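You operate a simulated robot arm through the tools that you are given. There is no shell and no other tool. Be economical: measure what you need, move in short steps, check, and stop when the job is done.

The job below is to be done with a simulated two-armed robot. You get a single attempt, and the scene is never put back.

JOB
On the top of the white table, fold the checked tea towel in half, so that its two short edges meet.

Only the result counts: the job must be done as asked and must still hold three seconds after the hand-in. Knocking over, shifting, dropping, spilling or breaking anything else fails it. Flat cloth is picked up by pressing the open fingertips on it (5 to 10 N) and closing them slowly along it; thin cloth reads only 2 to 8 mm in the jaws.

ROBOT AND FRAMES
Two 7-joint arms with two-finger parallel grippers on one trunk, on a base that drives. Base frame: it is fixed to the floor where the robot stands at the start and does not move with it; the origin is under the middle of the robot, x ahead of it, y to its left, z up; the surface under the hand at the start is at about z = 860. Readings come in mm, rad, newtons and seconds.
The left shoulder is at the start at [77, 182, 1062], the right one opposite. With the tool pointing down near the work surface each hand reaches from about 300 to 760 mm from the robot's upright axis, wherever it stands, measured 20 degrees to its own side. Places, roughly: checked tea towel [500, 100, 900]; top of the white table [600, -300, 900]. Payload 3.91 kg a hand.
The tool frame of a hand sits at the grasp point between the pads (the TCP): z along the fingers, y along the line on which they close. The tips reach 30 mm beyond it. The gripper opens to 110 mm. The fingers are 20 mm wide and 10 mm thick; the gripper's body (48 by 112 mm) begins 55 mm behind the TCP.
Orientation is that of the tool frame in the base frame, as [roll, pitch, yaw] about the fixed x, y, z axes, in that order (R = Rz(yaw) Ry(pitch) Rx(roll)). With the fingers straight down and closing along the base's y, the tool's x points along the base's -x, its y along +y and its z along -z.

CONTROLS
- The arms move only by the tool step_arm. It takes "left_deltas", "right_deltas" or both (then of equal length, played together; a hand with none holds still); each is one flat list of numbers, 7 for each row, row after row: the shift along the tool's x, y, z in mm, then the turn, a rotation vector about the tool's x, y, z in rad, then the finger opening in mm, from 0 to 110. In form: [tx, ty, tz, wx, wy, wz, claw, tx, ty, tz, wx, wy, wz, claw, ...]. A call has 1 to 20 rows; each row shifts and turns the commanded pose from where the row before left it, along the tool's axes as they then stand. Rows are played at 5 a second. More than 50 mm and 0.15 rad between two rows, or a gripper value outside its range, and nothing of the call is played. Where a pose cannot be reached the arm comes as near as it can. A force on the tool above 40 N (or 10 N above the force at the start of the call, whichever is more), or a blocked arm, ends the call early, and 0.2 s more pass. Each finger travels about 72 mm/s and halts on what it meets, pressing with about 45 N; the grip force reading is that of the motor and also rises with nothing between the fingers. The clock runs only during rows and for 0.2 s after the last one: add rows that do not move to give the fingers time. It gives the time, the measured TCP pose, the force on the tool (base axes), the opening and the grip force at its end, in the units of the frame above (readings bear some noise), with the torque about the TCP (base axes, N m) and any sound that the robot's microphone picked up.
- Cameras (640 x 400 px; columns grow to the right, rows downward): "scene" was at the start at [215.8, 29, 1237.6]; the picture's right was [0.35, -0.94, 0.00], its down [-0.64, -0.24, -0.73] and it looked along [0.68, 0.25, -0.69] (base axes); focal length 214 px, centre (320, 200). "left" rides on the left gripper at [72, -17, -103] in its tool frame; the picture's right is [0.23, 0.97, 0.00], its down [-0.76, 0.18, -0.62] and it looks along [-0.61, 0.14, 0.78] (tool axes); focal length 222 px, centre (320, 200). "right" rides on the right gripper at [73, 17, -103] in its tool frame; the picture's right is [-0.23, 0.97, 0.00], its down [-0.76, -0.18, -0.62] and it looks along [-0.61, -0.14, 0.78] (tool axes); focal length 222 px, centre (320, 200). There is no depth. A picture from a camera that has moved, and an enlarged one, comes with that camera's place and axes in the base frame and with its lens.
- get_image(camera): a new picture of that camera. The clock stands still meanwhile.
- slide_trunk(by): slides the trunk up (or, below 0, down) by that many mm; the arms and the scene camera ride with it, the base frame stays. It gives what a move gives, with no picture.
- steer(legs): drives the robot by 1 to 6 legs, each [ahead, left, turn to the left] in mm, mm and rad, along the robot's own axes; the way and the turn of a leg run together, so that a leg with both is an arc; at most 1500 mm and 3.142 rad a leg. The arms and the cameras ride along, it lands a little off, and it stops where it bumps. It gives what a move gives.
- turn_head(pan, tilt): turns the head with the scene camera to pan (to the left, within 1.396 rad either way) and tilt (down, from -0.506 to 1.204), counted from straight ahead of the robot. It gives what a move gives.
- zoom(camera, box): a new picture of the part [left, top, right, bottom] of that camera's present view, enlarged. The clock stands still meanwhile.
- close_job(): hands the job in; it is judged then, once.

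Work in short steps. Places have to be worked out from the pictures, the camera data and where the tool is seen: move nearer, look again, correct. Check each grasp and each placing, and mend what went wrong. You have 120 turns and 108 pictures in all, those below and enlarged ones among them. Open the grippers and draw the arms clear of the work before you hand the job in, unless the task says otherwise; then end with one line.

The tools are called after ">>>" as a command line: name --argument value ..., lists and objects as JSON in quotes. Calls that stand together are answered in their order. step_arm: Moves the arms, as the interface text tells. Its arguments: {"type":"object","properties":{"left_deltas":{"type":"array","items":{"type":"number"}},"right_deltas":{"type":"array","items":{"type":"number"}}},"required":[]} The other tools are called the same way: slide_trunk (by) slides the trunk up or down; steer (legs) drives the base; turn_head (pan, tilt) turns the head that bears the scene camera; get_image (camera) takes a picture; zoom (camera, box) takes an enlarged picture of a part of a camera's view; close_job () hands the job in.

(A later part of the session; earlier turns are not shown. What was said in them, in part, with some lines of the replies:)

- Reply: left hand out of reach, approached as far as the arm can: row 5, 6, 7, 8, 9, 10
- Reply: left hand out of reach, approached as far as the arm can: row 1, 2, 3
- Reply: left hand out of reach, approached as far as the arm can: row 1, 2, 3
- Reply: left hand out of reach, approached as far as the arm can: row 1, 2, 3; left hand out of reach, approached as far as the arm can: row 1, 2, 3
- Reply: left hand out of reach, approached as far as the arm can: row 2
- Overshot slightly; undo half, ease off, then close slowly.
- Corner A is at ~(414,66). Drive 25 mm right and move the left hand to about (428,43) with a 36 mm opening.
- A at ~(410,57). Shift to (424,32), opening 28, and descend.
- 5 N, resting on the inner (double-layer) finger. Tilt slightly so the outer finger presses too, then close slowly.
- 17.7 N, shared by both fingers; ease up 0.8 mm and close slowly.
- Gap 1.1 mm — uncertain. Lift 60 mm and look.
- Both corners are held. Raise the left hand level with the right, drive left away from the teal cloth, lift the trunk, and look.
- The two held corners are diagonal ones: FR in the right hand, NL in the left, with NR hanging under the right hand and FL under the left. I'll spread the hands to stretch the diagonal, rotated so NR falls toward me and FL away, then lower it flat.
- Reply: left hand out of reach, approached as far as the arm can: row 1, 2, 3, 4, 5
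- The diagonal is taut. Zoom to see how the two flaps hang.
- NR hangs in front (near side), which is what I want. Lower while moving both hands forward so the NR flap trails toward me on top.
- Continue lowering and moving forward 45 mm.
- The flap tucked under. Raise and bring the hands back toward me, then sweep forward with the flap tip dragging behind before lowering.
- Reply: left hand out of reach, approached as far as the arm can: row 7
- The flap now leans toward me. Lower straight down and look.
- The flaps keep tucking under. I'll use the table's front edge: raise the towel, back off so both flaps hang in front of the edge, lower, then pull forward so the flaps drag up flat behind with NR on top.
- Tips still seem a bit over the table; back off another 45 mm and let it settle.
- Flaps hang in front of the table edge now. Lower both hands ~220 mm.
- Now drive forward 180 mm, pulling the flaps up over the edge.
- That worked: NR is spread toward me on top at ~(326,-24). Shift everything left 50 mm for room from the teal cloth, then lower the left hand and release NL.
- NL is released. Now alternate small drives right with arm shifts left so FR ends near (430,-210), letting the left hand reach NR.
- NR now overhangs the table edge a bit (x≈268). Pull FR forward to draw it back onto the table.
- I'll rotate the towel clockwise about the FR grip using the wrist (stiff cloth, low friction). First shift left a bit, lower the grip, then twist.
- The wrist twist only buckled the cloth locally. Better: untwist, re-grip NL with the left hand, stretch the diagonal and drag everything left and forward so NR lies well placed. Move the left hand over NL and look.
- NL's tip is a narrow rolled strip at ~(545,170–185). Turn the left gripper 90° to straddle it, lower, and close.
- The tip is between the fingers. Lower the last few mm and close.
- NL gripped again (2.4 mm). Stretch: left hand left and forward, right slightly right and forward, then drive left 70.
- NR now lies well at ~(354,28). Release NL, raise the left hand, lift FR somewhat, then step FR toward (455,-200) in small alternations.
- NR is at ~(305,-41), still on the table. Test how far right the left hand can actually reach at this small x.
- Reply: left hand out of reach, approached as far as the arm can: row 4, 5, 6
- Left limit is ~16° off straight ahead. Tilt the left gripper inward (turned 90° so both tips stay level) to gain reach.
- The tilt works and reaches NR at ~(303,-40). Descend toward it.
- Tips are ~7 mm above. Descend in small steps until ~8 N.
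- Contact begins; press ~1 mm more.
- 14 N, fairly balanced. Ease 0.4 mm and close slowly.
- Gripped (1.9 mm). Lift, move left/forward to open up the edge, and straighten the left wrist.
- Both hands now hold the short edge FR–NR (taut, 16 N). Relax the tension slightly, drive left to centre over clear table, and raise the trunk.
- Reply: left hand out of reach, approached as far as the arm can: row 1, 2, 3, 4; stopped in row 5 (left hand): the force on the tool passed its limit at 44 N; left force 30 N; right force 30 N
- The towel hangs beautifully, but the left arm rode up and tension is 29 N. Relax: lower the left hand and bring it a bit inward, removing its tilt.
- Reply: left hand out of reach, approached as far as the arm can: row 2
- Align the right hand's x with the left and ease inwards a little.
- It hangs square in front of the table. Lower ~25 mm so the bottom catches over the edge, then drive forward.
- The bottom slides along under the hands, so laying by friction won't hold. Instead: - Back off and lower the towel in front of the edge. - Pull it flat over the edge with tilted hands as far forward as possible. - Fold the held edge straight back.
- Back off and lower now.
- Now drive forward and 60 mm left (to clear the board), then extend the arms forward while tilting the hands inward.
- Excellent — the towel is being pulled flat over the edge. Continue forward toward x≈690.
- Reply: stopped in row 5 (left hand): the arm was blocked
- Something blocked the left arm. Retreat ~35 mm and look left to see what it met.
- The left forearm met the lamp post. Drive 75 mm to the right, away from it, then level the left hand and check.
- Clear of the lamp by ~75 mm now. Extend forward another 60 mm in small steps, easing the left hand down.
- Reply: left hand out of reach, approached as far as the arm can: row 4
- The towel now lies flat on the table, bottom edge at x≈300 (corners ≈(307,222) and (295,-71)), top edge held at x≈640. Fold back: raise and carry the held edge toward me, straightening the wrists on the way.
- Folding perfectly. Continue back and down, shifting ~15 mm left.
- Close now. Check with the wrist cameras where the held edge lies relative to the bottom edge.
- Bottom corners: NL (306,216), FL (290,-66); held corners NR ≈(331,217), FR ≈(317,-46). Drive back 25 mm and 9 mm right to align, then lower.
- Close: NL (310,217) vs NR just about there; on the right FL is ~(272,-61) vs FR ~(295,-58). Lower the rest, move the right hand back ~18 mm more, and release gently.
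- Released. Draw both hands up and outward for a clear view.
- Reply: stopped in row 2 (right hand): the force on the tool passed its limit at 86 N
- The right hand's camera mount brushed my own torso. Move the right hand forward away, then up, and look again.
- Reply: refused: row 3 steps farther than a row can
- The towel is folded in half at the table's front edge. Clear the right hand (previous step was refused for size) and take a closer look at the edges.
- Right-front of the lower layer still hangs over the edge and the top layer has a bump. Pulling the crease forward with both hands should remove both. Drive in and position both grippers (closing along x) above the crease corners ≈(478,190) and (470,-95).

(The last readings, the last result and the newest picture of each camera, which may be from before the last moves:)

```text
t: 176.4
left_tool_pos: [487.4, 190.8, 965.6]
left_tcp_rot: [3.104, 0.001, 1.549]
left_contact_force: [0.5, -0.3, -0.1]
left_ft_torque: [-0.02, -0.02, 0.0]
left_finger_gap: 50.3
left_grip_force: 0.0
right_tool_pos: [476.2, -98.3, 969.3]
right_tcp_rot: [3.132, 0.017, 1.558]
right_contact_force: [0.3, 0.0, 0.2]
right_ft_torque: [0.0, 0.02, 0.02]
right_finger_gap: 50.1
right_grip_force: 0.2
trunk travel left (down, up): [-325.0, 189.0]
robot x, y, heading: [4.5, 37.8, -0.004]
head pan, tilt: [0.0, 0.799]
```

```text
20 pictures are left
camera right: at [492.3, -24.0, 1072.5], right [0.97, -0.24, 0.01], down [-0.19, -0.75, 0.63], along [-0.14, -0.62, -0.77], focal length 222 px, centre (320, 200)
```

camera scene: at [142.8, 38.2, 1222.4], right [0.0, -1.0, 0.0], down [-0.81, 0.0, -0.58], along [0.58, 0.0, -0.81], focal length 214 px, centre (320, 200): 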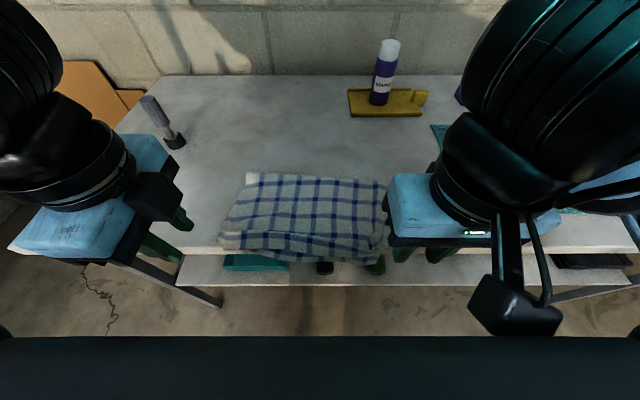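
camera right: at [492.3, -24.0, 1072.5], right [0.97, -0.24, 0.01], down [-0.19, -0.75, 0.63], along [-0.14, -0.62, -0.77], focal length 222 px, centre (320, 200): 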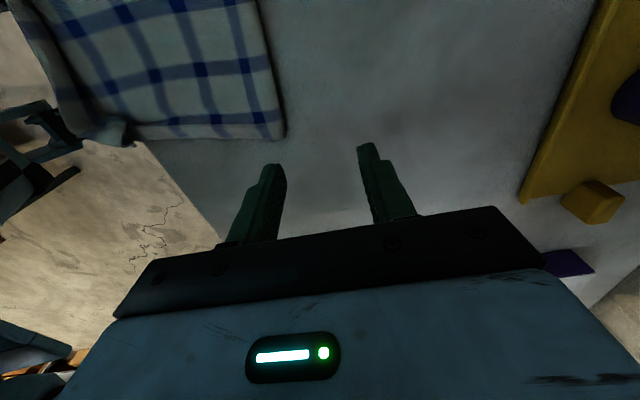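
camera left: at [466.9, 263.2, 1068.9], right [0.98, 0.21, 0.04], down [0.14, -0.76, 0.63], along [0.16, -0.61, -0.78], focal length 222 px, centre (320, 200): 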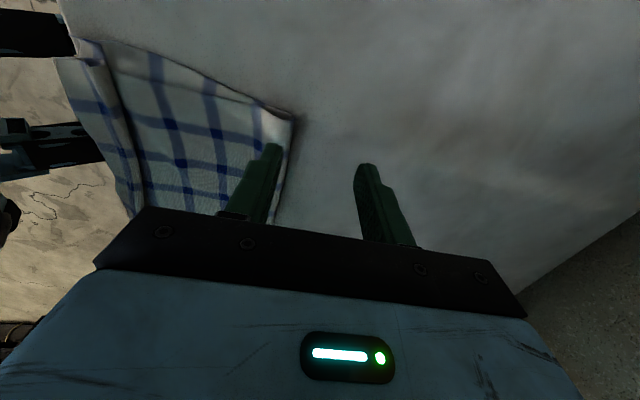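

Crease corners are at ≈(463,194) and (438,-105). Move each hand to straddle the crease edge and lower close to the table.

>>> step_arm --left_deltas '[-6, -19, 20, 0.018, 0, 0, 44, -5, -19, 20, 0.018, 0, 0, 44, 0, 0, 15, 0, 0, 0, 44, 0, 0, 11, 0, 0, 0, 44, 0, 0, 0, 0, 0, 0, 44]' --right_deltas '[5, -26, 20, 0, 0, 0, 44, 4, -26, 20, 0, 0, 0, 44, 0, 0, 18, 0, 0, 0, 44, 0, 0, 12, 0, 0, 0, 44, 0, 0, 0, 0, 0, 0, 44]'

>>> get_image --camera "left"

>>> get_image --camera "right"

```text
t: 177.6
left_tool_pos: [450.2, 181.8, 899.2]
left_tcp_rot: [3.138, 0.001, 1.549]
left_contact_force: [-0.4, -0.7, -0.1]
left_ft_torque: [0.01, 0.01, -0.02]
left_finger_gap: 43.5
left_grip_force: 0.0
right_tool_pos: [423.1, -91.2, 898.3]
right_tcp_rot: [3.129, 0.017, 1.559]
right_contact_force: [0.2, 0.0, -0.4]
right_ft_torque: [0.02, 0.01, -0.01]
right_finger_gap: 43.9
right_grip_force: 0.1
trunk travel left (down, up): [-325.0, 189.0]
robot x, y, heading: [7.4, 39.8, -0.002]
head pan, tilt: [0.0, 0.799]
```

```text
19 pictures are left
camera left: at [433.3, 252.7, 1002.4], right [0.98, 0.21, 0.0], down [0.16, -0.77, 0.62], along [0.13, -0.61, -0.78], focal length 222 px, centre (320, 200)
```

left: 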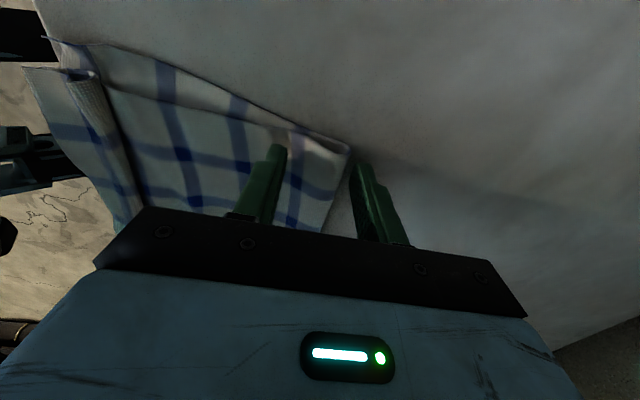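

```text
18 pictures are left
camera right: at [439.7, -16.7, 1002.2], right [0.97, -0.24, 0.01], down [-0.19, -0.75, 0.63], along [-0.14, -0.62, -0.77], focal length 222 px, centre (320, 200)
```

right: 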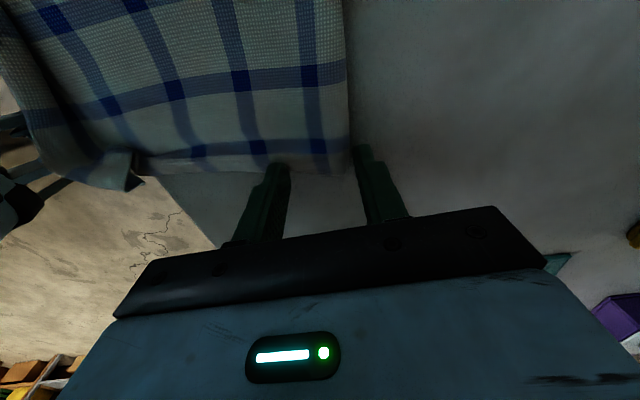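

Both straddle the crease. Shift the right hand 8 mm inward, lower the last ~6 mm and close.

>>> step_arm --left_deltas '[0, 0, 4, 0, 0, 0, 44, 0, 0, 2.5, 0, 0, 0, 44, 0, 0, 0, 0, 0, 0, 38, 0, 0, 0, 0, 0, 0, 32, 0, 0, 0, 0, 0, 0, 26, 0, 0, 0, 0, 0, 0, 20, 0, 0, 0, 0, 0, 0, 14, 0, 0, 0, 0, 0, 0, 8, 0, 0, 0, 0, 0, 0, 2, 0, 0, 0, 0, 0, 0, 0, 0, 0, 0, 0, 0, 0, 0]' --right_deltas '[8, 2, 4, 0, 0, 0, 44, 0, 0, 2, 0, 0, 0, 44, 0, 0, 0, 0, 0, 0, 38, 0, 0, 0, 0, 0, 0, 32, 0, 0, 0, 0, 0, 0, 26, 0, 0, 0, 0, 0, 0, 20, 0, 0, 0, 0, 0, 0, 14, 0, 0, 0, 0, 0, 0, 8, 0, 0, 0, 0, 0, 0, 2, 0, 0, 0, 0, 0, 0, 0, 0, 0, 0, 0, 0, 0, 0]'

>>> get_image --camera "scene"

```text
t: 180.0
left_tool_pos: [450.2, 181.5, 892.8]
left_tcp_rot: [3.14, 0.001, 1.549]
left_contact_force: [0.6, 0.1, 7.0]
left_ft_torque: [-0.05, -0.01, 0.05]
left_finger_gap: 3.5
left_grip_force: 43.4
right_tool_pos: [425.4, -82.8, 893.6]
right_tcp_rot: [3.128, 0.017, 1.557]
right_contact_force: [-0.3, -0.4, 1.9]
right_ft_torque: [0.01, 0.0, -0.02]
right_finger_gap: 3.4
right_grip_force: 43.8
trunk travel left (down, up): [-325.0, 189.0]
robot x, y, heading: [9.3, 38.7, -0.001]
head pan, tilt: [0.0, 0.799]
```

```text
17 pictures are left
camera scene: at [225.8, 37.9, 1234.1], right [0.0, -1.0, 0.0], down [-0.72, 0.0, -0.7], along [0.7, 0.0, -0.72], focal length 214 px, centre (320, 200)
```

scene: 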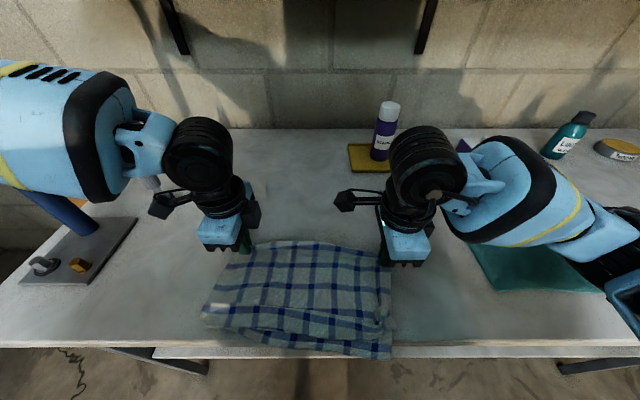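

Crease gripped on both sides (3.5 mm). Lift slightly and pull forward to square the crease at x≈525 and flatten the layers.

>>> step_arm --left_deltas '[0, 0, -8, 0, 0, 0, 0, 0, 10, 0, 0, -0.03, 0, 0, 0, 15, 0, 0, -0.03, 0, 0, 0, 15, 0, 0, -0.03, 0, 0, 0, 15, 0, 0, -0.03, 0, 0, 0, 10, 0, 0, 0, 0, 0, 0, 10, 0, 0, 0, 0, 0, 0, 0, 0, 0, 0, 0, 0]' --right_deltas '[0, 0, -8, 0, 0, 0, 0, 0, 18, 0, 0, 0.04, 0, 0, 0, 18, 0, 0, 0.04, 0, 0, 0, 18, 0, 0, 0.04, 0, 0, 0, 18, 0, 0, 0.04, 0, 0, 0, 15, 0, 0, 0.04, 0, 0, 0, 12, 0, 0, 0.04, 0, 0, 0, 0, 0, 0, 0, 0, 0]'

>>> get_image --camera "scene"

```text
t: 181.8
left_tool_pos: [523.8, 179.5, 900.6]
left_tcp_rot: [3.138, 0.12, 1.55]
left_contact_force: [-0.2, -0.2, -0.1]
left_ft_torque: [0.0, -0.01, 0.07]
left_finger_gap: 3.5
left_grip_force: 43.3
right_tool_pos: [524.2, -84.7, 902.9]
right_tcp_rot: [3.13, -0.223, 1.561]
right_contact_force: [-0.4, 0.6, 0.5]
right_ft_torque: [0.04, -0.04, 0.0]
right_finger_gap: 3.6
right_grip_force: 43.8
trunk travel left (down, up): [-325.0, 189.0]
robot x, y, heading: [5.0, 35.3, -0.007]
head pan, tilt: [0.0, 0.799]
```

```text
16 pictures are left
camera scene: at [225.9, 38.1, 1234.1], right [0.0, -1.0, 0.0], down [-0.72, 0.0, -0.7], along [0.7, 0.0, -0.72], focal length 214 px, centre (320, 200)
```

scene: 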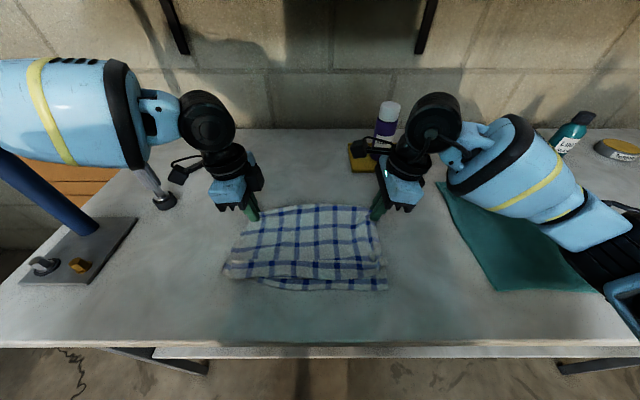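

The whole folded towel is now on the table. Zoom on its front edge.

>>> zoom --camera "scene" --box '[210, 195, 400, 305]'

```text
3.37 times, centred on (305, 250) of scene
camera zoom: at [225.9, 38.1, 1234.1], right [0.0, -1.0, 0.0], down [-0.72, 0.0, -0.7], along [0.7, 0.0, -0.72], focal length 722 px, centre (370, 32)
```

zoom: 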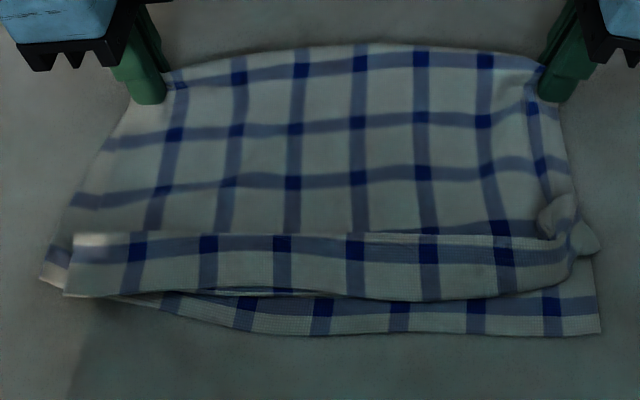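

Now clear: the last ~35 mm of the top layer (edge NR–FR) is flipped back on itself. Release the crease, raise the hands and turn both to close along y, to pick that flap and flip it outward.

>>> step_arm --left_deltas '[0, 0, 6, 0, 0, 0, 0, 0, 0, 0, 0, 0, 0, 8, 0, 0, 0, 0, 0, 0, 25, 0, 0, -10, 0, 0, 0, 30, 0, 0, -30, 0, 0.06, 0, 30, 0, 0, -40, 0, 0.06, 0, 30, 0, 0, 0, 0, 0, -0.142, 30, 0, 0, 0, 0, 0, -0.142, 30, 0, 0, 0, 0, 0, -0.142, 30, 0, 0, 0, 0, 0, -0.142, 30, 0, 0, 0, 0, 0, -0.142, 30, 0, 0, 0, 0, 0, -0.142, 30, 0, 0, 0, 0, 0, -0.142, 30, 0, 0, 0, 0, 0, -0.142, 30, 0, 0, 0, 0, 0, -0.142, 30, 0, 0, 0, 0, 0, -0.142, 30, 0, 0, 0, 0, 0, -0.142, 30, 25, 5, 0, 0, 0, 0, 30, 30, 0, 0, 0, 0, 0, 30]' --right_deltas '[0, 0, 6, 0, 0, 0, 0, 0, 0, 0, 0, 0, 0, 8, 0, 0, 0, 0, 0, 0, 25, 0, 0, -10, 0, 0, 0, 30, 0, 0, -30, 0, -0.12, 0, 30, 0, 0, -40, 0, -0.12, 0, 30, 0, 0, 0, 0, 0, -0.142, 30, 0, 0, 0, 0, 0, -0.142, 30, 0, 0, 0, 0, 0, -0.142, 30, 0, 0, 0, 0, 0, -0.142, 30, 0, 0, 0, 0, 0, -0.142, 30, 0, 0, 0, 0, 0, -0.142, 30, 0, 0, 0, 0, 0, -0.142, 30, 0, 0, 0, 0, 0, -0.142, 30, 0, 0, 0, 0, 0, -0.142, 30, 0, 0, 0, 0, 0, -0.142, 30, 0, 0, 0, 0, 0, -0.142, 30, 0, -30, 0, 0, 0, 0, 30, 0, -30, 0, 0, 0, 0, 30]'

>>> step_arm --left_deltas '[29, 0, 10, 0, 0, 0, 28, 29, 0, 10, 0, 0, 0, 28, 0, 0, 10, 0, 0, 0, 28]'

>>> get_image --camera "left"

```text
t: 185.8
left_tool_pos: [469.1, 192.3, 974.5]
left_tcp_rot: [3.14, 0.005, 3.113]
left_contact_force: [0.3, 0.7, 0.1]
left_ft_torque: [0.01, 0.0, 0.02]
left_finger_gap: 30.2
left_grip_force: 0.0
right_tool_pos: [520.8, -156.0, 977.2]
right_tcp_rot: [-3.125, 0.012, 3.123]
right_contact_force: [-0.2, 0.0, 0.5]
right_ft_torque: [0.05, -0.03, 0.01]
right_finger_gap: 30.2
right_grip_force: 0.1
trunk travel left (down, up): [-325.0, 189.0]
robot x, y, heading: [3.6, 38.5, -0.003]
head pan, tilt: [0.0, 0.799]
```

```text
t: 186.6
left_tool_pos: [411.2, 193.0, 943.2]
left_tcp_rot: [3.14, 0.002, 3.112]
left_contact_force: [0.3, 0.5, -0.3]
left_ft_torque: [-0.01, -0.01, -0.03]
left_finger_gap: 28.3
left_grip_force: 0.1
right_tool_pos: [521.3, -154.4, 976.9]
right_tcp_rot: [-3.124, 0.011, 3.12]
right_contact_force: [0.1, 0.8, 0.0]
right_ft_torque: [0.01, 0.0, 0.01]
right_finger_gap: 29.9
right_grip_force: 0.1
trunk travel left (down, up): [-325.0, 189.0]
robot x, y, heading: [5.8, 37.9, -0.0]
head pan, tilt: [0.0, 0.799]
```

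```text
14 pictures are left
camera left: at [338.0, 177.9, 1047.3], right [-0.2, 0.98, 0.0], down [0.76, 0.16, 0.63], along [0.61, 0.13, -0.78], focal length 222 px, centre (320, 200)
```

left: 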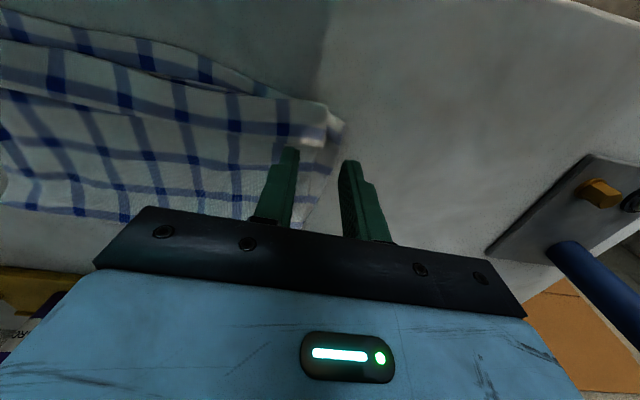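

The flap's NR corner is at (420,196), its fold line at x≈385. Move to pinch at (405,167) and descend.

>>> step_arm --left_deltas '[6, -13, 12, 0, 0, 0, 28, 0, -13, 12, 0, 0, 0, 28, 0, 0, 14, 0, 0, 0, 28, 0, 0, 4, 0, 0, 0, 28, 0, 0, 0, 0, 0, 0, 28]'

>>> step_arm --left_deltas '[0, 0, 1.5, 0, 0, 0, 28, 0, 0, 1.5, 0, 0, 0, 28, 0, 0, 0, 0, 0, 0, 28]'

```text
t: 187.8
left_tool_pos: [405.6, 167.6, 901.4]
left_tcp_rot: [-3.141, 0.003, 3.114]
left_contact_force: [0.2, -0.6, -0.4]
left_ft_torque: [0.01, -0.01, 0.02]
left_finger_gap: 28.2
left_grip_force: 0.0
right_tool_pos: [521.1, -154.7, 975.9]
right_tcp_rot: [-3.123, 0.009, 3.123]
right_contact_force: [-0.2, -0.3, -0.2]
right_ft_torque: [-0.04, 0.03, 0.02]
right_finger_gap: 30.1
right_grip_force: 0.1
trunk travel left (down, up): [-325.0, 189.0]
robot x, y, heading: [6.8, 39.2, -0.002]
head pan, tilt: [0.0, 0.799]
```

```text
t: 188.6
left_tool_pos: [405.4, 167.7, 898.4]
left_tcp_rot: [-3.141, 0.002, 3.114]
left_contact_force: [-0.4, -0.8, 0.5]
left_ft_torque: [0.01, -0.02, 0.03]
left_finger_gap: 28.2
left_grip_force: 0.0
right_tool_pos: [520.8, -154.9, 977.0]
right_tcp_rot: [-3.124, 0.011, 3.123]
right_contact_force: [0.5, 0.3, -0.6]
right_ft_torque: [0.0, 0.0, 0.0]
right_finger_gap: 29.9
right_grip_force: 0.2
trunk travel left (down, up): [-325.0, 189.0]
robot x, y, heading: [9.7, 36.2, 0.0]
head pan, tilt: [0.0, 0.799]
```

>>> step_arm --left_deltas '[0, 0, 1.5, 0, 0, 0, 28, 0, 0, 1, 0, 0, 0, 28, 0, 0, 0, 0, 0, 0, 28]'

>>> step_arm --left_deltas '[0, 0, 1, 0, 0, 0, 28, 0, 0, 0, 0, 0, 0, 28]'

```text
t: 189.4
left_tool_pos: [405.2, 167.9, 895.9]
left_tcp_rot: [3.138, 0.005, 3.115]
left_contact_force: [-0.5, 0.0, 0.9]
left_ft_torque: [0.03, -0.04, -0.01]
left_finger_gap: 27.8
left_grip_force: 0.0
right_tool_pos: [520.5, -155.2, 977.2]
right_tcp_rot: [-3.125, 0.012, 3.122]
right_contact_force: [0.3, -0.1, 0.6]
right_ft_torque: [-0.02, 0.0, 0.0]
right_finger_gap: 30.2
right_grip_force: 0.0
trunk travel left (down, up): [-325.0, 189.0]
robot x, y, heading: [8.0, 39.3, 0.005]
head pan, tilt: [0.0, 0.799]
```

```text
t: 190.0
left_tool_pos: [405.2, 166.9, 894.5]
left_tcp_rot: [-3.142, 0.005, 3.113]
left_contact_force: [-0.3, -0.8, 1.7]
left_ft_torque: [0.05, 0.03, -0.02]
left_finger_gap: 28.0
left_grip_force: 0.1
right_tool_pos: [521.0, -153.8, 976.2]
right_tcp_rot: [-3.124, 0.011, 3.122]
right_contact_force: [0.1, -0.2, -0.6]
right_ft_torque: [0.0, -0.02, -0.01]
right_finger_gap: 29.8
right_grip_force: 0.0
trunk travel left (down, up): [-325.0, 189.0]
robot x, y, heading: [5.9, 38.5, -0.002]
head pan, tilt: [0.0, 0.799]
```

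First contact; press 0.8 mm more and close slowly.

>>> step_arm --left_deltas '[0, 0, 0.8, 0, 0, 0, 28, 0, 0, 0, 0, 0, 0, 24, 0, 0, 0, 0, 0, 0, 20, 0, 0, 0, 0, 0, 0, 16, 0, 0, 0, 0, 0, 0, 12, 0, 0, 0, 0, 0, 0, 8, 0, 0, 0, 0, 0, 0, 4, 0, 0, 0, 0, 0, 0, 0, 0, 0, 0, 0, 0, 0, 0, 0, 0, -12, 0, 0, 0, 0, 0, 0, -13, 0, 0, 0, 0]'

>>> get_image --camera "left"

```text
t: 192.4
left_tool_pos: [405.5, 168.0, 918.3]
left_tcp_rot: [3.139, 0.002, 3.114]
left_contact_force: [-0.7, -0.2, -0.1]
left_ft_torque: [0.01, -0.05, 0.0]
left_finger_gap: 2.9
left_grip_force: 42.9
right_tool_pos: [522.2, -154.5, 976.1]
right_tcp_rot: [-3.125, 0.01, 3.122]
right_contact_force: [0.2, -0.2, -0.4]
right_ft_torque: [-0.04, -0.02, -0.02]
right_finger_gap: 29.9
right_grip_force: 0.1
trunk travel left (down, up): [-325.0, 189.0]
robot x, y, heading: [2.6, 36.4, -0.004]
head pan, tilt: [0.0, 0.799]
```

```text
13 pictures are left
camera left: at [330.9, 152.7, 1022.8], right [-0.2, 0.98, 0.0], down [0.77, 0.15, 0.62], along [0.61, 0.13, -0.78], focal length 222 px, centre (320, 200)
```

left: 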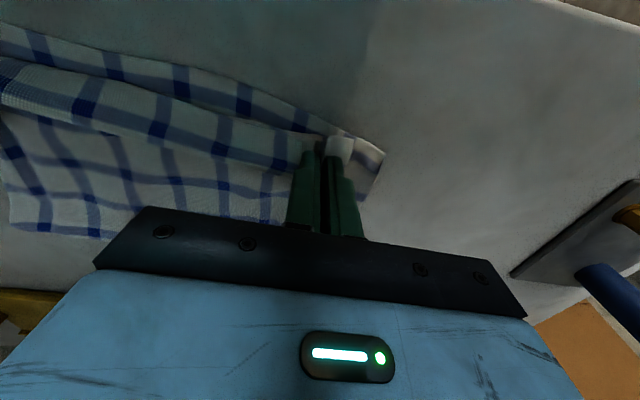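

Something's pinched (2.9 mm). Lift it over toward me by ~45 mm and lay it down; then look.

>>> step_arm --left_deltas '[0, 0, -15, 0, 0, 0, 0, 20, 0, -10, 0, 0, 0, 0, 20, 2, 0, 0, 0, 0, 0, 15, 2, 10, 0, 0, 0, 0, 0, 0, 15, 0, 0, 0, 0, 0, 0, 15, 0, 0, 0, 0, 0, 0, 0, 0, 0, 0, 0]'

>>> get_image --camera "scene"

>>> get_image --camera "left"

```text
t: 194.0
left_tool_pos: [350.7, 172.8, 903.9]
left_tcp_rot: [-3.141, 0.003, 3.115]
left_contact_force: [-0.1, -1.1, -0.4]
left_ft_torque: [0.01, -0.02, 0.01]
left_finger_gap: 3.0
left_grip_force: 43.0
right_tool_pos: [520.5, -155.4, 975.8]
right_tcp_rot: [-3.124, 0.01, 3.123]
right_contact_force: [0.7, 1.1, -0.3]
right_ft_torque: [0.02, 0.02, 0.01]
right_finger_gap: 30.0
right_grip_force: 0.1
trunk travel left (down, up): [-325.0, 189.0]
robot x, y, heading: [8.0, 42.1, -0.0]
head pan, tilt: [0.0, 0.799]
```

```text
12 pictures are left
camera scene: at [226.0, 38.0, 1234.0], right [0.0, -1.0, 0.0], down [-0.72, 0.0, -0.7], along [0.7, 0.0, -0.72], focal length 214 px, centre (320, 200)
```

scene: 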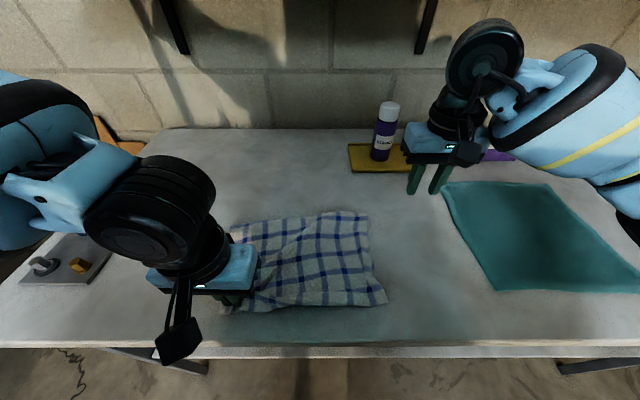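

```text
11 pictures are left
camera left: at [276.2, 157.9, 1008.1], right [-0.2, 0.98, 0.0], down [0.76, 0.16, 0.63], along [0.61, 0.12, -0.78], focal length 222 px, centre (320, 200)
```

left: 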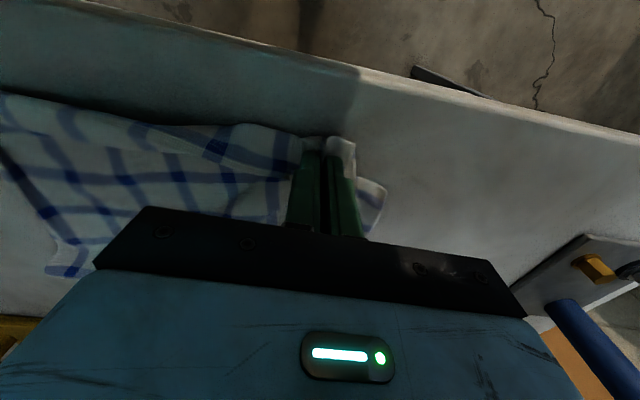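

Looks like the flap came forward, though the towel turned slightly. Release, withdraw, and zoom in.

>>> step_arm --left_deltas '[0, 0, 6, 0, 0, 0, 0, 0, 0, 0, 0, 0, 0, 6, 0, 0, 0, 0, 0, 0, 20, 0, 0, -15, 0, 0, 0, 30, 0, 10, -35, 0, 0, 0, 30, -20, 35, -25, 0, 0, 0, 30, -20, 40, 0, 0, 0, 0, 30, 0, 45, 0, 0, 0, 0, 30]'

>>> zoom --camera "scene" --box '[210, 200, 400, 320]'

```text
t: 195.8
left_tool_pos: [393.5, 301.8, 974.2]
left_tcp_rot: [3.141, 0.004, 3.111]
left_contact_force: [-0.1, 0.1, -0.4]
left_ft_torque: [-0.04, -0.03, -0.03]
left_finger_gap: 30.0
left_grip_force: 0.0
right_tool_pos: [520.3, -154.4, 976.9]
right_tcp_rot: [-3.123, 0.014, 3.124]
right_contact_force: [-0.8, 0.6, -0.9]
right_ft_torque: [-0.04, -0.01, 0.0]
right_finger_gap: 29.9
right_grip_force: 0.0
trunk travel left (down, up): [-325.0, 189.0]
robot x, y, heading: [6.7, 34.1, 0.001]
head pan, tilt: [0.0, 0.799]
```

```text
3.33 times, centred on (305, 260) of scene
camera zoom: at [225.4, 39.3, 1234.2], right [0.0, -1.0, 0.0], down [-0.72, 0.0, -0.7], along [0.7, 0.0, -0.72], focal length 715 px, centre (370, 0)
```

zoom: 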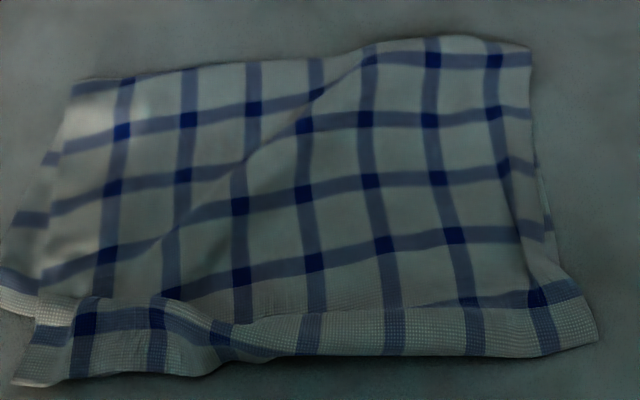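

Front edge is nearly aligned: right side OK (≈(352,-72)); left has NR ≈(331,207) but NL (lower layer) ≈(367,227), so the lower layer has a hidden wrinkle. I'll pin the towel with the right fingertips and pull NL out with the left. Position both.

>>> steer --legs '[[0, 55, 0]]'

>>> step_arm --left_deltas '[5, -26, 0, 0, 0, 0, 30, 5, -26, 0, 0, 0, 0, 30, 5, -26, 0, 0, 0, 0, 30, 5, -26, 10, 0, 0, 0, 30, 0, -10, 10, 0, 0, 0, 30]' --right_deltas '[10, 11, 15, 0, 0, 0, 60, 10, 11, 15, 0, 0, 0, 60, 10, 11, 15, 0, 0, 0, 60, 10, 11, 15, 0, 0, 0, 60, 10, 9, 12, 0, 0, 0, 60]'

>>> get_image --camera "left"

```text
t: 196.9
left_tool_pos: [394.2, 357.4, 973.0]
left_tcp_rot: [3.141, 0.003, 3.114]
left_contact_force: [0.4, -0.4, 0.2]
left_ft_torque: [-0.02, 0.04, 0.05]
left_finger_gap: 29.8
left_grip_force: 0.1
right_tool_pos: [521.3, -101.1, 976.8]
right_tcp_rot: [-3.124, 0.01, 3.121]
right_contact_force: [-0.2, -0.1, 0.2]
right_ft_torque: [0.0, -0.01, 0.0]
right_finger_gap: 29.9
right_grip_force: 0.0
trunk travel left (down, up): [-325.0, 189.0]
robot x, y, heading: [8.1, 89.6, -0.001]
head pan, tilt: [0.0, 0.799]
```

```text
t: 198.1
left_tool_pos: [371.7, 241.2, 952.3]
left_tcp_rot: [3.141, 0.003, 3.114]
left_contact_force: [-0.2, -0.8, 0.7]
left_ft_torque: [0.0, 0.0, -0.02]
left_finger_gap: 30.2
left_grip_force: 0.0
right_tool_pos: [474.2, -46.7, 902.4]
right_tcp_rot: [-3.125, 0.012, 3.119]
right_contact_force: [-0.1, -0.6, 0.3]
right_ft_torque: [0.01, -0.02, -0.02]
right_finger_gap: 59.7
right_grip_force: 0.0
trunk travel left (down, up): [-325.0, 189.0]
robot x, y, heading: [4.9, 98.1, -0.002]
head pan, tilt: [0.0, 0.799]
```

```text
9 pictures are left
camera left: at [297.2, 227.3, 1056.4], right [-0.2, 0.98, 0.0], down [0.76, 0.16, 0.63], along [0.61, 0.12, -0.78], focal length 222 px, centre (320, 200)
```

left: 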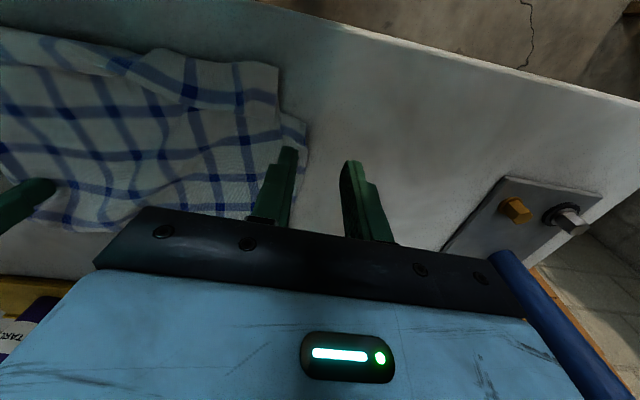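

NL corner at ≈(365,226) peeks out ~20 mm beyond the top layer. Turn the left gripper to close along x over that strip at (388,217), while lowering the right fingertips to pin the towel.

>>> step_arm --left_deltas '[0, 0, 0, 0, 0, 0.142, 24, 0, 0, 0, 0, 0, 0.142, 24, 0, 0, 0, 0, 0, 0.142, 24, 0, 0, 0, 0, 0, 0.142, 24, 0, 0, 0, 0, 0, 0.142, 24, 0, 0, 0, 0, 0, 0.142, 24, 0, 0, 0, 0, 0, 0.142, 24, 0, 0, 0, 0, 0, 0.142, 24, 0, 0, 0, 0, 0, 0.142, 24, 0, 0, 0, 0, 0, 0.142, 24, 0, 0, 0, 0, 0, 0.142, 24, -12, 8, 20, 0, 0, 0, 24, -12, 8, 20, 0, 0, 0, 24, 0, 0, 10, 0, 0, 0, 24, 0, 0, 4, 0, 0, 0, 24]' --right_deltas '[0, 0, 1.5, 0, 0, 0, 60, 0, 0, 1.5, 0, 0, 0, 60, 0, 0, 1.5, 0, 0, 0, 60, 0, 0, 1, 0, 0, 0, 60, 0, 0, 1, 0, 0, 0, 60, 0, 0, 0.7, 0, 0, 0, 60, 0, 0, 0.7, 0, 0, 0, 60, 0, 0, 0, 0, 0, 0, 60, 0, 0, 0, 0, 0, 0, 60, 0, 0, 0, 0, 0, 0, 60, 0, 0, 0, 0, 0, 0, 60, 0, 0, 0, 0, 0, 0, 60, 0, 0, 0, 0, 0, 0, 60, 0, 0, 0, 0, 0, 0, 60, 0, 0, 0, 0, 0, 0, 60]'

>>> get_image --camera "left"

```text
t: 201.3
left_tool_pos: [386.4, 218.8, 898.4]
left_tcp_rot: [3.138, -0.002, 1.55]
left_contact_force: [-0.3, 0.0, 0.0]
left_ft_torque: [-0.01, -0.01, 0.02]
left_finger_gap: 24.1
left_grip_force: 0.1
right_tool_pos: [473.3, -48.1, 894.3]
right_tcp_rot: [-3.125, 0.01, 3.12]
right_contact_force: [-0.7, 0.2, -0.3]
right_ft_torque: [0.0, -0.01, -0.02]
right_finger_gap: 60.0
right_grip_force: 0.1
trunk travel left (down, up): [-325.0, 189.0]
robot x, y, heading: [10.3, 92.0, -0.003]
head pan, tilt: [0.0, 0.799]
```

```text
8 pictures are left
camera left: at [370.5, 291.0, 1002.8], right [0.98, 0.21, 0.0], down [0.16, -0.77, 0.62], along [0.13, -0.61, -0.78], focal length 222 px, centre (320, 200)
```

left: 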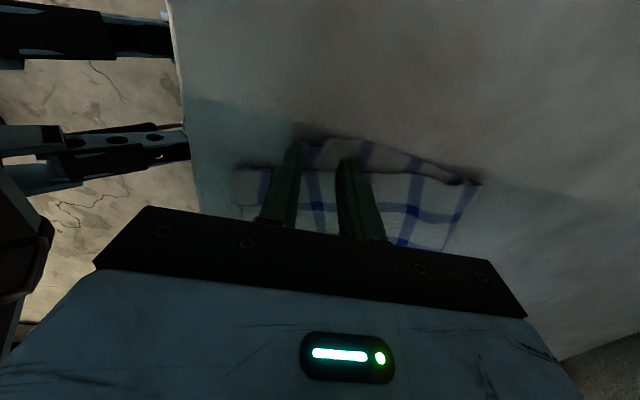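

The strip is between the fingers. Press both hands down gently.

>>> step_arm --left_deltas '[0, 0, 3, 0, 0, 0, 24, 0, 0, 2, 0, 0, 0, 24, 0, 0, 1.3, 0, 0, 0, 24, 0, 0, 0, 0, 0, 0, 24]' --right_deltas '[0, 0, 0.8, 0, 0, 0, 60, 0, 0, 0.7, 0, 0, 0, 60, 0, 0, 0.5, 0, 0, 0, 60, 0, 0, 0, 0, 0, 0, 60]'

```text
t: 202.3
left_tool_pos: [387.0, 218.2, 892.3]
left_tcp_rot: [3.139, -0.001, 1.55]
left_contact_force: [-0.8, -0.4, 0.3]
left_ft_torque: [-0.02, 0.0, 0.01]
left_finger_gap: 23.7
left_grip_force: 0.0
right_tool_pos: [473.5, -48.0, 892.5]
right_tcp_rot: [-3.124, 0.011, 3.12]
right_contact_force: [0.2, 0.6, 0.2]
right_ft_torque: [0.0, 0.01, -0.05]
right_finger_gap: 60.1
right_grip_force: 0.0
trunk travel left (down, up): [-325.0, 189.0]
robot x, y, heading: [8.3, 88.5, -0.001]
head pan, tilt: [0.0, 0.799]
```

Nearly touching; 1.3 mm more on the left, 1.2 mm on the right, then close the left slowly.

>>> step_arm --left_deltas '[0, 0, 0.8, 0, 0, 0, 24, 0, 0, 0.7, 0, 0, 0, 24, 0, 0, 0, 0, 0, 0, 20, 0, 0, 0, 0, 0, 0, 16, 0, 0, 0, 0, 0, 0, 12, 0, 0, 0, 0, 0, 0, 8, 0, 0, 0, 0, 0, 0, 4, 0, 0, 0, 0, 0, 0, 0, 0, 0, 0, 0, 0, 0, 0, 0, 0, -3, 0, 0, 0, 0]' --right_deltas '[0, 0, 0.7, 0, 0, 0, 60, 0, 0, 0.6, 0, 0, 0, 60, 0, 0, 0.3, 0, 0, 0, 60, 0, 0, 0, 0, 0, 0, 60, 0, 0, 0, 0, 0, 0, 60, 0, 0, 0, 0, 0, 0, 60, 0, 0, 0, 0, 0, 0, 60, 0, 0, 0, 0, 0, 0, 60, 0, 0, 0, 0, 0, 0, 60, 0, 0, 0, 0, 0, 0, 60]'

```text
t: 204.5
left_tool_pos: [385.7, 218.3, 894.9]
left_tcp_rot: [3.139, -0.002, 1.55]
left_contact_force: [-0.2, 0.3, 0.1]
left_ft_torque: [-0.02, -0.04, 0.0]
left_finger_gap: 1.8
left_grip_force: 42.2
right_tool_pos: [473.4, -48.5, 891.9]
right_tcp_rot: [-3.125, 0.011, 3.12]
right_contact_force: [1.4, -0.7, 12.2]
right_ft_torque: [0.43, 0.0, -0.03]
right_finger_gap: 59.7
right_grip_force: 0.0
trunk travel left (down, up): [-325.0, 189.0]
robot x, y, heading: [6.3, 93.1, -0.002]
head pan, tilt: [0.0, 0.799]
```

Pinched (1.8 mm) and pinned (12 N). Pull NL toward me ~38 mm and slightly right.

>>> step_arm --left_deltas '[-2, -10, 0, 0, 0, 0, 0, -3, -10, 0, 0, 0, 0, 0, -3, -10, 0, 0, 0, 0, 0, -2, -8, 0, 0, 0, 0, 0, 0, 0, 0, 0, 0, 0, 0]' --right_deltas '[0, 0, 0, 0, 0, 0, 60, 0, 0, 0, 0, 0, 0, 60, 0, 0, 0, 0, 0, 0, 60, 0, 0, 0, 0, 0, 0, 60, 0, 0, 0, 0, 0, 0, 60]'

>>> zoom --camera "scene" --box '[230, 190, 450, 320]'

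```text
t: 205.7
left_tool_pos: [347.9, 209.2, 895.3]
left_tcp_rot: [3.137, 0.0, 1.551]
left_contact_force: [0.5, 0.1, -0.7]
left_ft_torque: [-0.01, -0.02, -0.01]
left_finger_gap: 1.9
left_grip_force: 42.2
right_tool_pos: [471.7, -48.2, 893.4]
right_tcp_rot: [-3.124, 0.011, 3.121]
right_contact_force: [1.3, -0.9, 15.6]
right_ft_torque: [0.57, 0.03, -0.01]
right_finger_gap: 59.7
right_grip_force: 0.1
trunk travel left (down, up): [-325.0, 189.0]
robot x, y, heading: [7.8, 96.6, -0.004]
head pan, tilt: [0.0, 0.799]
```

```text
2.91 times, centred on (340, 255) of scene
camera zoom: at [225.5, 92.8, 1234.2], right [0.0, -1.0, 0.0], down [-0.72, 0.0, -0.7], along [0.7, 0.0, -0.72], focal length 624 px, centre (262, 40)
```

zoom: 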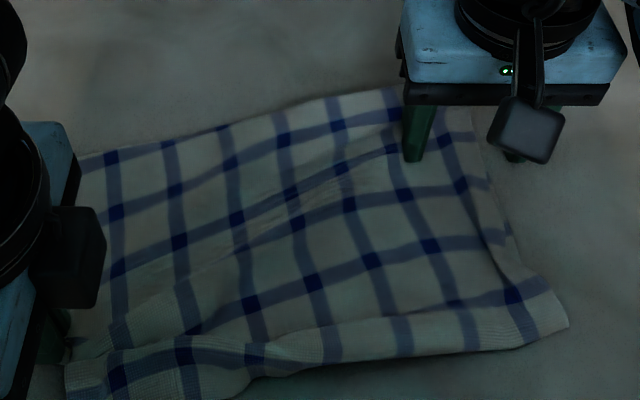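

The left end's corners NL (~330,217) and NR (~322,198) are now close together. Release both hands gently, withdraw, and inspect.

>>> step_arm --left_deltas '[0, 0, 2, 0, 0, 0, 0, 0, 0, 0, 0, 0, 0, 6, 0, 0, 0, 0, 0, 0, 16, 0, 0, -15, 0, 0, 0, 20, 10, 0, -35, 0, 0, 0, 30, 30, 10, -25, 0, 0, 0, 30, 40, 10, 0, 0, 0, 0, 30, 40, 10, 0, 0, 0, 0, 30]' --right_deltas '[0, 0, 0, 0, 0, 0, 60, 0, 0, 0, 0, 0, 0, 60, 0, 0, -2, 0, 0, 0, 60, 0, 0, -15, 0, 0, 0, 60, 0, 0, -35, 0, 0, 0, 60, 0, -30, -25, 0, 0, 0, 60, 0, -40, 0, 0, 0, 0, 60, 0, -40, 0, 0, 0, 0, 60]'

>>> zoom --camera "scene" --box '[220, 190, 440, 320]'

```text
t: 207.5
left_tool_pos: [379.5, 329.5, 967.4]
left_tcp_rot: [3.139, 0.001, 1.549]
left_contact_force: [0.0, 0.8, 0.1]
left_ft_torque: [0.02, -0.03, -0.01]
left_finger_gap: 29.8
left_grip_force: 0.1
right_tool_pos: [469.3, -156.3, 970.6]
right_tcp_rot: [-3.124, 0.011, 3.122]
right_contact_force: [0.5, 0.2, -0.9]
right_ft_torque: [-0.01, 0.0, 0.01]
right_finger_gap: 59.8
right_grip_force: 0.1
trunk travel left (down, up): [-325.0, 189.0]
robot x, y, heading: [5.7, 95.2, -0.004]
head pan, tilt: [0.0, 0.799]
```

```text
2.91 times, centred on (330, 255) of scene
camera zoom: at [225.6, 92.7, 1234.1], right [0.0, -1.0, 0.0], down [-0.72, 0.0, -0.7], along [0.7, 0.0, -0.72], focal length 624 px, centre (291, 40)
```

zoom: 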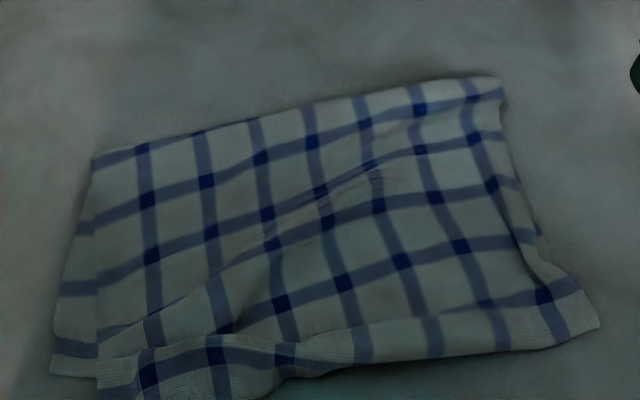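

Right end is aligned; at the left, NR (318,195) needs ~+12 x, +28 y to meet NL (332,224). Bring the left hand over NR and descend.

>>> steer --legs '[[0, -20, 0]]'

>>> step_arm --left_deltas '[-32, -10, 0, 0, 0, 0, 24, -32, -10, 0, 0, 0, 0, 24, -32, -10, 15, 0, 0, 0, 24, -29, -9, 20, 0, 0, 0, 24, 0, 0, 18, 0, 0, 0, 24, 0, 0, 13, 0, 0, 0, 24, 0, 0, 2, 0, 0, 0, 24, 0, 0, 0, 0, 0, 0, 24]'

>>> get_image --camera "left"

```text
t: 208.4
left_tool_pos: [379.8, 308.0, 967.4]
left_tcp_rot: [3.137, -0.002, 1.55]
left_contact_force: [-0.2, -0.4, 0.2]
left_ft_torque: [0.02, 0.04, -0.01]
left_finger_gap: 30.2
left_grip_force: 0.0
right_tool_pos: [470.2, -176.6, 970.1]
right_tcp_rot: [-3.124, 0.011, 3.121]
right_contact_force: [0.3, -0.2, -0.5]
right_ft_torque: [0.04, 0.0, -0.01]
right_finger_gap: 60.1
right_grip_force: 0.1
trunk travel left (down, up): [-325.0, 189.0]
robot x, y, heading: [7.9, 75.4, -0.005]
head pan, tilt: [0.0, 0.799]
```

```text
t: 210.2
left_tool_pos: [338.8, 184.3, 900.6]
left_tcp_rot: [3.138, -0.003, 1.55]
left_contact_force: [0.8, -0.8, -0.8]
left_ft_torque: [0.02, 0.0, 0.01]
left_finger_gap: 23.9
left_grip_force: 0.0
right_tool_pos: [469.7, -175.2, 969.9]
right_tcp_rot: [-3.124, 0.01, 3.12]
right_contact_force: [0.2, -0.6, -0.2]
right_ft_torque: [0.01, 0.01, 0.0]
right_finger_gap: 60.0
right_grip_force: 0.1
trunk travel left (down, up): [-325.0, 189.0]
robot x, y, heading: [7.4, 70.2, -0.002]
head pan, tilt: [0.0, 0.799]
```

```text
5 pictures are left
camera left: at [323.1, 256.5, 1004.1], right [0.98, 0.21, 0.0], down [0.16, -0.77, 0.62], along [0.13, -0.61, -0.78], focal length 222 px, centre (320, 200)
```

left: 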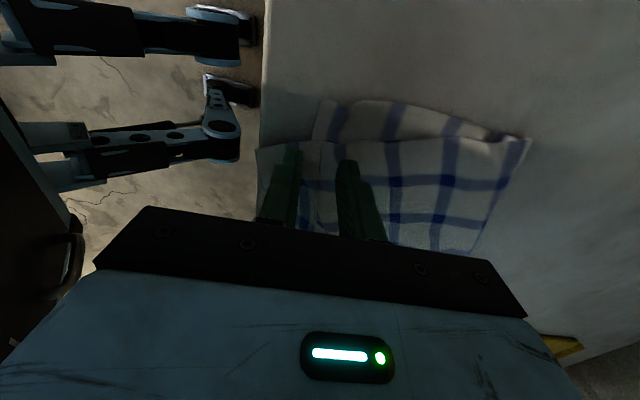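

NR is actually at ≈(295,182), NL (331,221): NR needs (+35,+37). Press down for the pinch.

>>> step_arm --left_deltas '[0, 0, 3, 0, 0, 0, 24, 0, 0, 2, 0, 0, 0, 24, 0, 0, 1, 0, 0, 0, 24, 0, 0, 0, 0, 0, 0, 24]'

```text
t: 211.2
left_tool_pos: [339.2, 184.2, 894.1]
left_tcp_rot: [3.138, -0.003, 1.55]
left_contact_force: [-0.5, 0.3, 1.4]
left_ft_torque: [0.0, -0.02, 0.0]
left_finger_gap: 23.9
left_grip_force: 0.1
right_tool_pos: [470.4, -176.8, 970.2]
right_tcp_rot: [-3.124, 0.011, 3.12]
right_contact_force: [0.2, 1.1, -0.6]
right_ft_torque: [0.05, 0.03, 0.04]
right_finger_gap: 59.8
right_grip_force: 0.0
trunk travel left (down, up): [-325.0, 189.0]
robot x, y, heading: [10.1, 75.8, -0.008]
head pan, tilt: [0.0, 0.799]
```

Contact starting. Press 0.7 mm more, close slowly, and lift 15 mm.

>>> step_arm --left_deltas '[0, 0, 0.7, 0, 0, 0, 24, 0, 0, 0, 0, 0, 0, 20, 0, 0, 0, 0, 0, 0, 16, 0, 0, 0, 0, 0, 0, 12, 0, 0, 0, 0, 0, 0, 8, 0, 0, 0, 0, 0, 0, 4, 0, 0, 0, 0, 0, 0, 0, 0, 0, 0, 0, 0, 0, 0, 0, 0, -8, 0, 0, 0, 0, 0, 0, -10, 0, 0, 0, 0, 0, 0, 0, 0, 0, 0, 0]'

>>> get_image --camera "left"

```text
t: 213.6
left_tool_pos: [339.4, 184.7, 910.3]
left_tcp_rot: [3.141, -0.002, 1.549]
left_contact_force: [0.1, 1.0, -0.4]
left_ft_torque: [0.04, -0.02, -0.01]
left_finger_gap: 2.0
left_grip_force: 41.6
right_tool_pos: [469.8, -176.4, 969.2]
right_tcp_rot: [-3.125, 0.011, 3.123]
right_contact_force: [0.2, -0.2, 0.4]
right_ft_torque: [-0.04, -0.02, -0.01]
right_finger_gap: 59.9
right_grip_force: 0.1
trunk travel left (down, up): [-325.0, 189.0]
robot x, y, heading: [5.4, 73.7, -0.002]
head pan, tilt: [0.0, 0.799]
```

```text
4 pictures are left
camera left: at [323.0, 256.6, 1015.0], right [0.98, 0.21, 0.0], down [0.16, -0.77, 0.62], along [0.13, -0.61, -0.78], focal length 222 px, centre (320, 200)
```

left: 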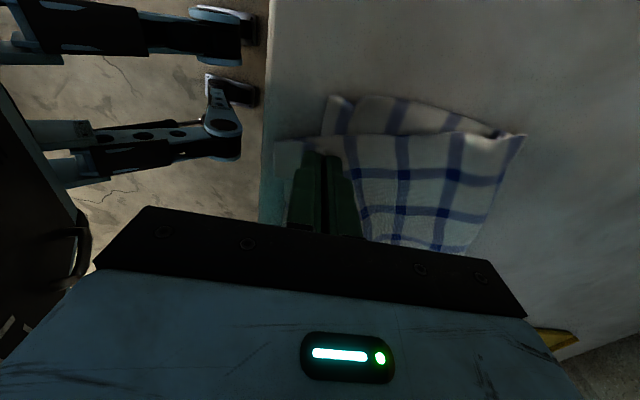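

Top layer pinched. Move it +22 x, +33 y, lower and release, then withdraw.

>>> step_arm --left_deltas '[11, 7, 0, 0, 0, 0, 0, 11, 7, 0, 0, 0, 0, 0, 11, 8, 0, 0, 0, 0, 0, 0, 0, 10, 0, 0, 0, 0, 0, 0, 5, 0, 0, 0, 0, 0, 0, 0, 0, 0, 0, 0, 0, 0, 0, 0, 0, 0, 5, 0, 0, 0, 0, 0, 0, 14, 0, 0, 0, 0, 0, 0, 22, 0, 0, -10, 0, 0, 0, 26, 0, 0, -30, 0, 0, 0, 30, 10, 0, -40, 0, 0, 0, 30, 30, 10, -10, 0, 0, 0, 30, 40, 10, 0, 0, 0, 0, 30, 40, 10, 0, 0, 0, 0, 30]'

>>> zoom --camera "scene" --box '[210, 185, 430, 335]'

```text
t: 216.8
left_tool_pos: [394.8, 336.6, 987.1]
left_tcp_rot: [3.139, 0.001, 1.549]
left_contact_force: [-0.1, -0.3, -0.4]
left_ft_torque: [-0.02, 0.03, 0.01]
left_finger_gap: 29.9
left_grip_force: 0.0
right_tool_pos: [470.0, -176.9, 970.0]
right_tcp_rot: [-3.123, 0.01, 3.121]
right_contact_force: [-0.6, -1.0, -0.2]
right_ft_torque: [-0.04, -0.04, -0.01]
right_finger_gap: 59.9
right_grip_force: 0.1
trunk travel left (down, up): [-325.0, 189.0]
robot x, y, heading: [7.9, 71.7, -0.006]
head pan, tilt: [0.0, 0.799]
```

```text
2.67 times, centred on (320, 260) of scene
camera zoom: at [226.2, 73.7, 1234.0], right [0.0, -1.0, 0.0], down [-0.72, 0.0, -0.7], along [0.7, 0.0, -0.72], focal length 572 px, centre (320, 40)
```

zoom: 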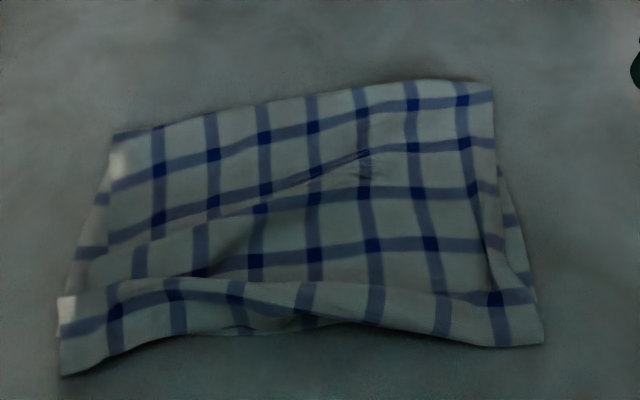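

Corners at left now meet (NR ≈(317,221) vs NL ≈(331,221)). Check the right end with the right wrist camera.

>>> step_arm --right_deltas '[30, 20, 0, 0, 0, 0, 40, 30, 20, 0, 0, 0, 0, 30, 30, 20, 0, 0, 0, 0, 28, 15, 8, 5, 0, 0, 0, 28]'

>>> get_image --camera "right"

```text
t: 217.8
left_tool_pos: [394.7, 335.8, 988.2]
left_tcp_rot: [3.138, -0.002, 1.549]
left_contact_force: [-0.2, 0.3, -0.8]
left_ft_torque: [0.01, -0.01, 0.0]
left_finger_gap: 30.1
left_grip_force: 0.1
right_tool_pos: [366.3, -107.6, 960.8]
right_tcp_rot: [-3.126, 0.014, 3.12]
right_contact_force: [0.2, -0.5, 0.6]
right_ft_torque: [-0.01, 0.04, 0.0]
right_finger_gap: 27.6
right_grip_force: 0.1
trunk travel left (down, up): [-325.0, 189.0]
robot x, y, heading: [5.4, 71.2, -0.007]
head pan, tilt: [0.0, 0.799]
```

```text
2 pictures are left
camera right: at [293.7, -86.2, 1064.7], right [0.25, 0.97, -0.01], down [0.75, -0.18, 0.64], along [0.61, -0.17, -0.77], focal length 222 px, centre (320, 200)
```

right: 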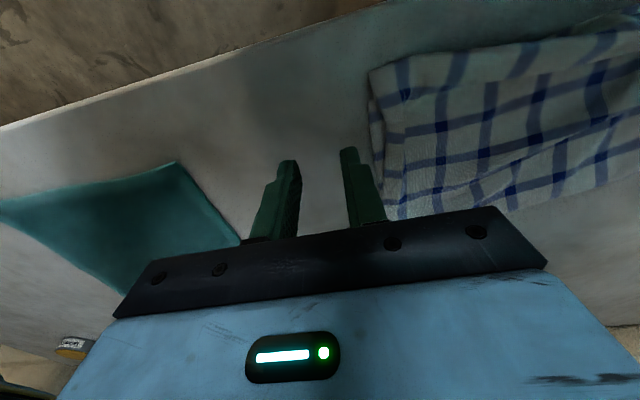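

At the right end FR (333,-59) and FL (354,-62) are within ~20 mm, so the short edges meet along the whole width. Draw both arms clear and take a final look.

>>> step_arm --right_deltas '[0, -20, -30, 0, 0, 0, 40, 0, -30, -30, 0, 0, 0, 40, 0, -40, -20, 0, 0, 0, 40, 0, -40, 0, 0, 0, 0, 40]' --left_deltas '[0, 0, -30, 0, 0, 0, 40, 0, 0, -30, 0, 0, 0, 40, 0, 0, -20, 0, 0, 0, 40, 0, 0, 0, 0, 0, 0, 40]'

>>> steer --legs '[[-120, 0, 0]]'

>>> get_image --camera "scene"

```text
t: 218.8
left_tool_pos: [393.0, 334.6, 1068.7]
left_tcp_rot: [3.138, -0.001, 1.551]
left_contact_force: [-0.4, -0.7, -0.8]
left_ft_torque: [0.07, 0.0, -0.04]
left_finger_gap: 40.4
left_grip_force: 0.2
right_tool_pos: [361.5, -234.6, 1044.3]
right_tcp_rot: [-3.126, 0.011, 3.122]
right_contact_force: [-0.4, -0.2, -0.8]
right_ft_torque: [0.02, -0.02, -0.02]
right_finger_gap: 40.0
right_grip_force: 0.1
trunk travel left (down, up): [-325.0, 189.0]
robot x, y, heading: [6.6, 75.8, -0.001]
head pan, tilt: [0.0, 0.799]
```

```text
t: 220.0
left_tool_pos: [272.5, 336.1, 1067.6]
left_tcp_rot: [3.138, -0.001, 1.552]
left_contact_force: [-0.3, -0.2, 0.9]
left_ft_torque: [-0.03, -0.06, 0.01]
left_finger_gap: 40.2
left_grip_force: 0.0
right_tool_pos: [242.2, -234.4, 1044.6]
right_tcp_rot: [-3.125, 0.011, 3.122]
right_contact_force: [-1.0, -0.7, 1.0]
right_ft_torque: [0.04, -0.05, -0.01]
right_finger_gap: 40.1
right_grip_force: 0.0
trunk travel left (down, up): [-325.0, 189.0]
robot x, y, heading: [-109.7, 73.6, -0.0]
head pan, tilt: [0.0, 0.799]
```

```text
1 pictures are left
camera scene: at [106.0, 73.2, 1234.1], right [0.0, -1.0, 0.0], down [-0.72, 0.0, -0.7], along [0.7, 0.0, -0.72], focal length 214 px, centre (320, 200)
```

scene: 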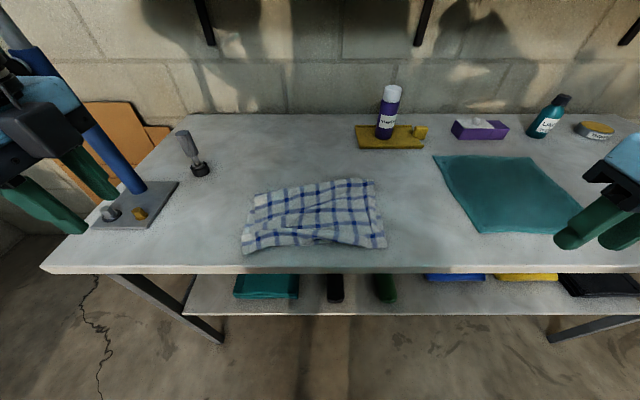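

The towel lies folded on the table with its short edges together at the front. Nothing else looks moved and the arms are clear, so I hand it in.

>>> close_job

```text
The job is handed in.
```

I folded the tea towel in half on the white table and handed the job in. Its short edges meet to about 15 mm at the left end and 20 mm at the right, and the folded towel still has some wrinkles. The left forearm bumped the lamp post once; the lamp and the other objects on the table look unmoved in the last picture.
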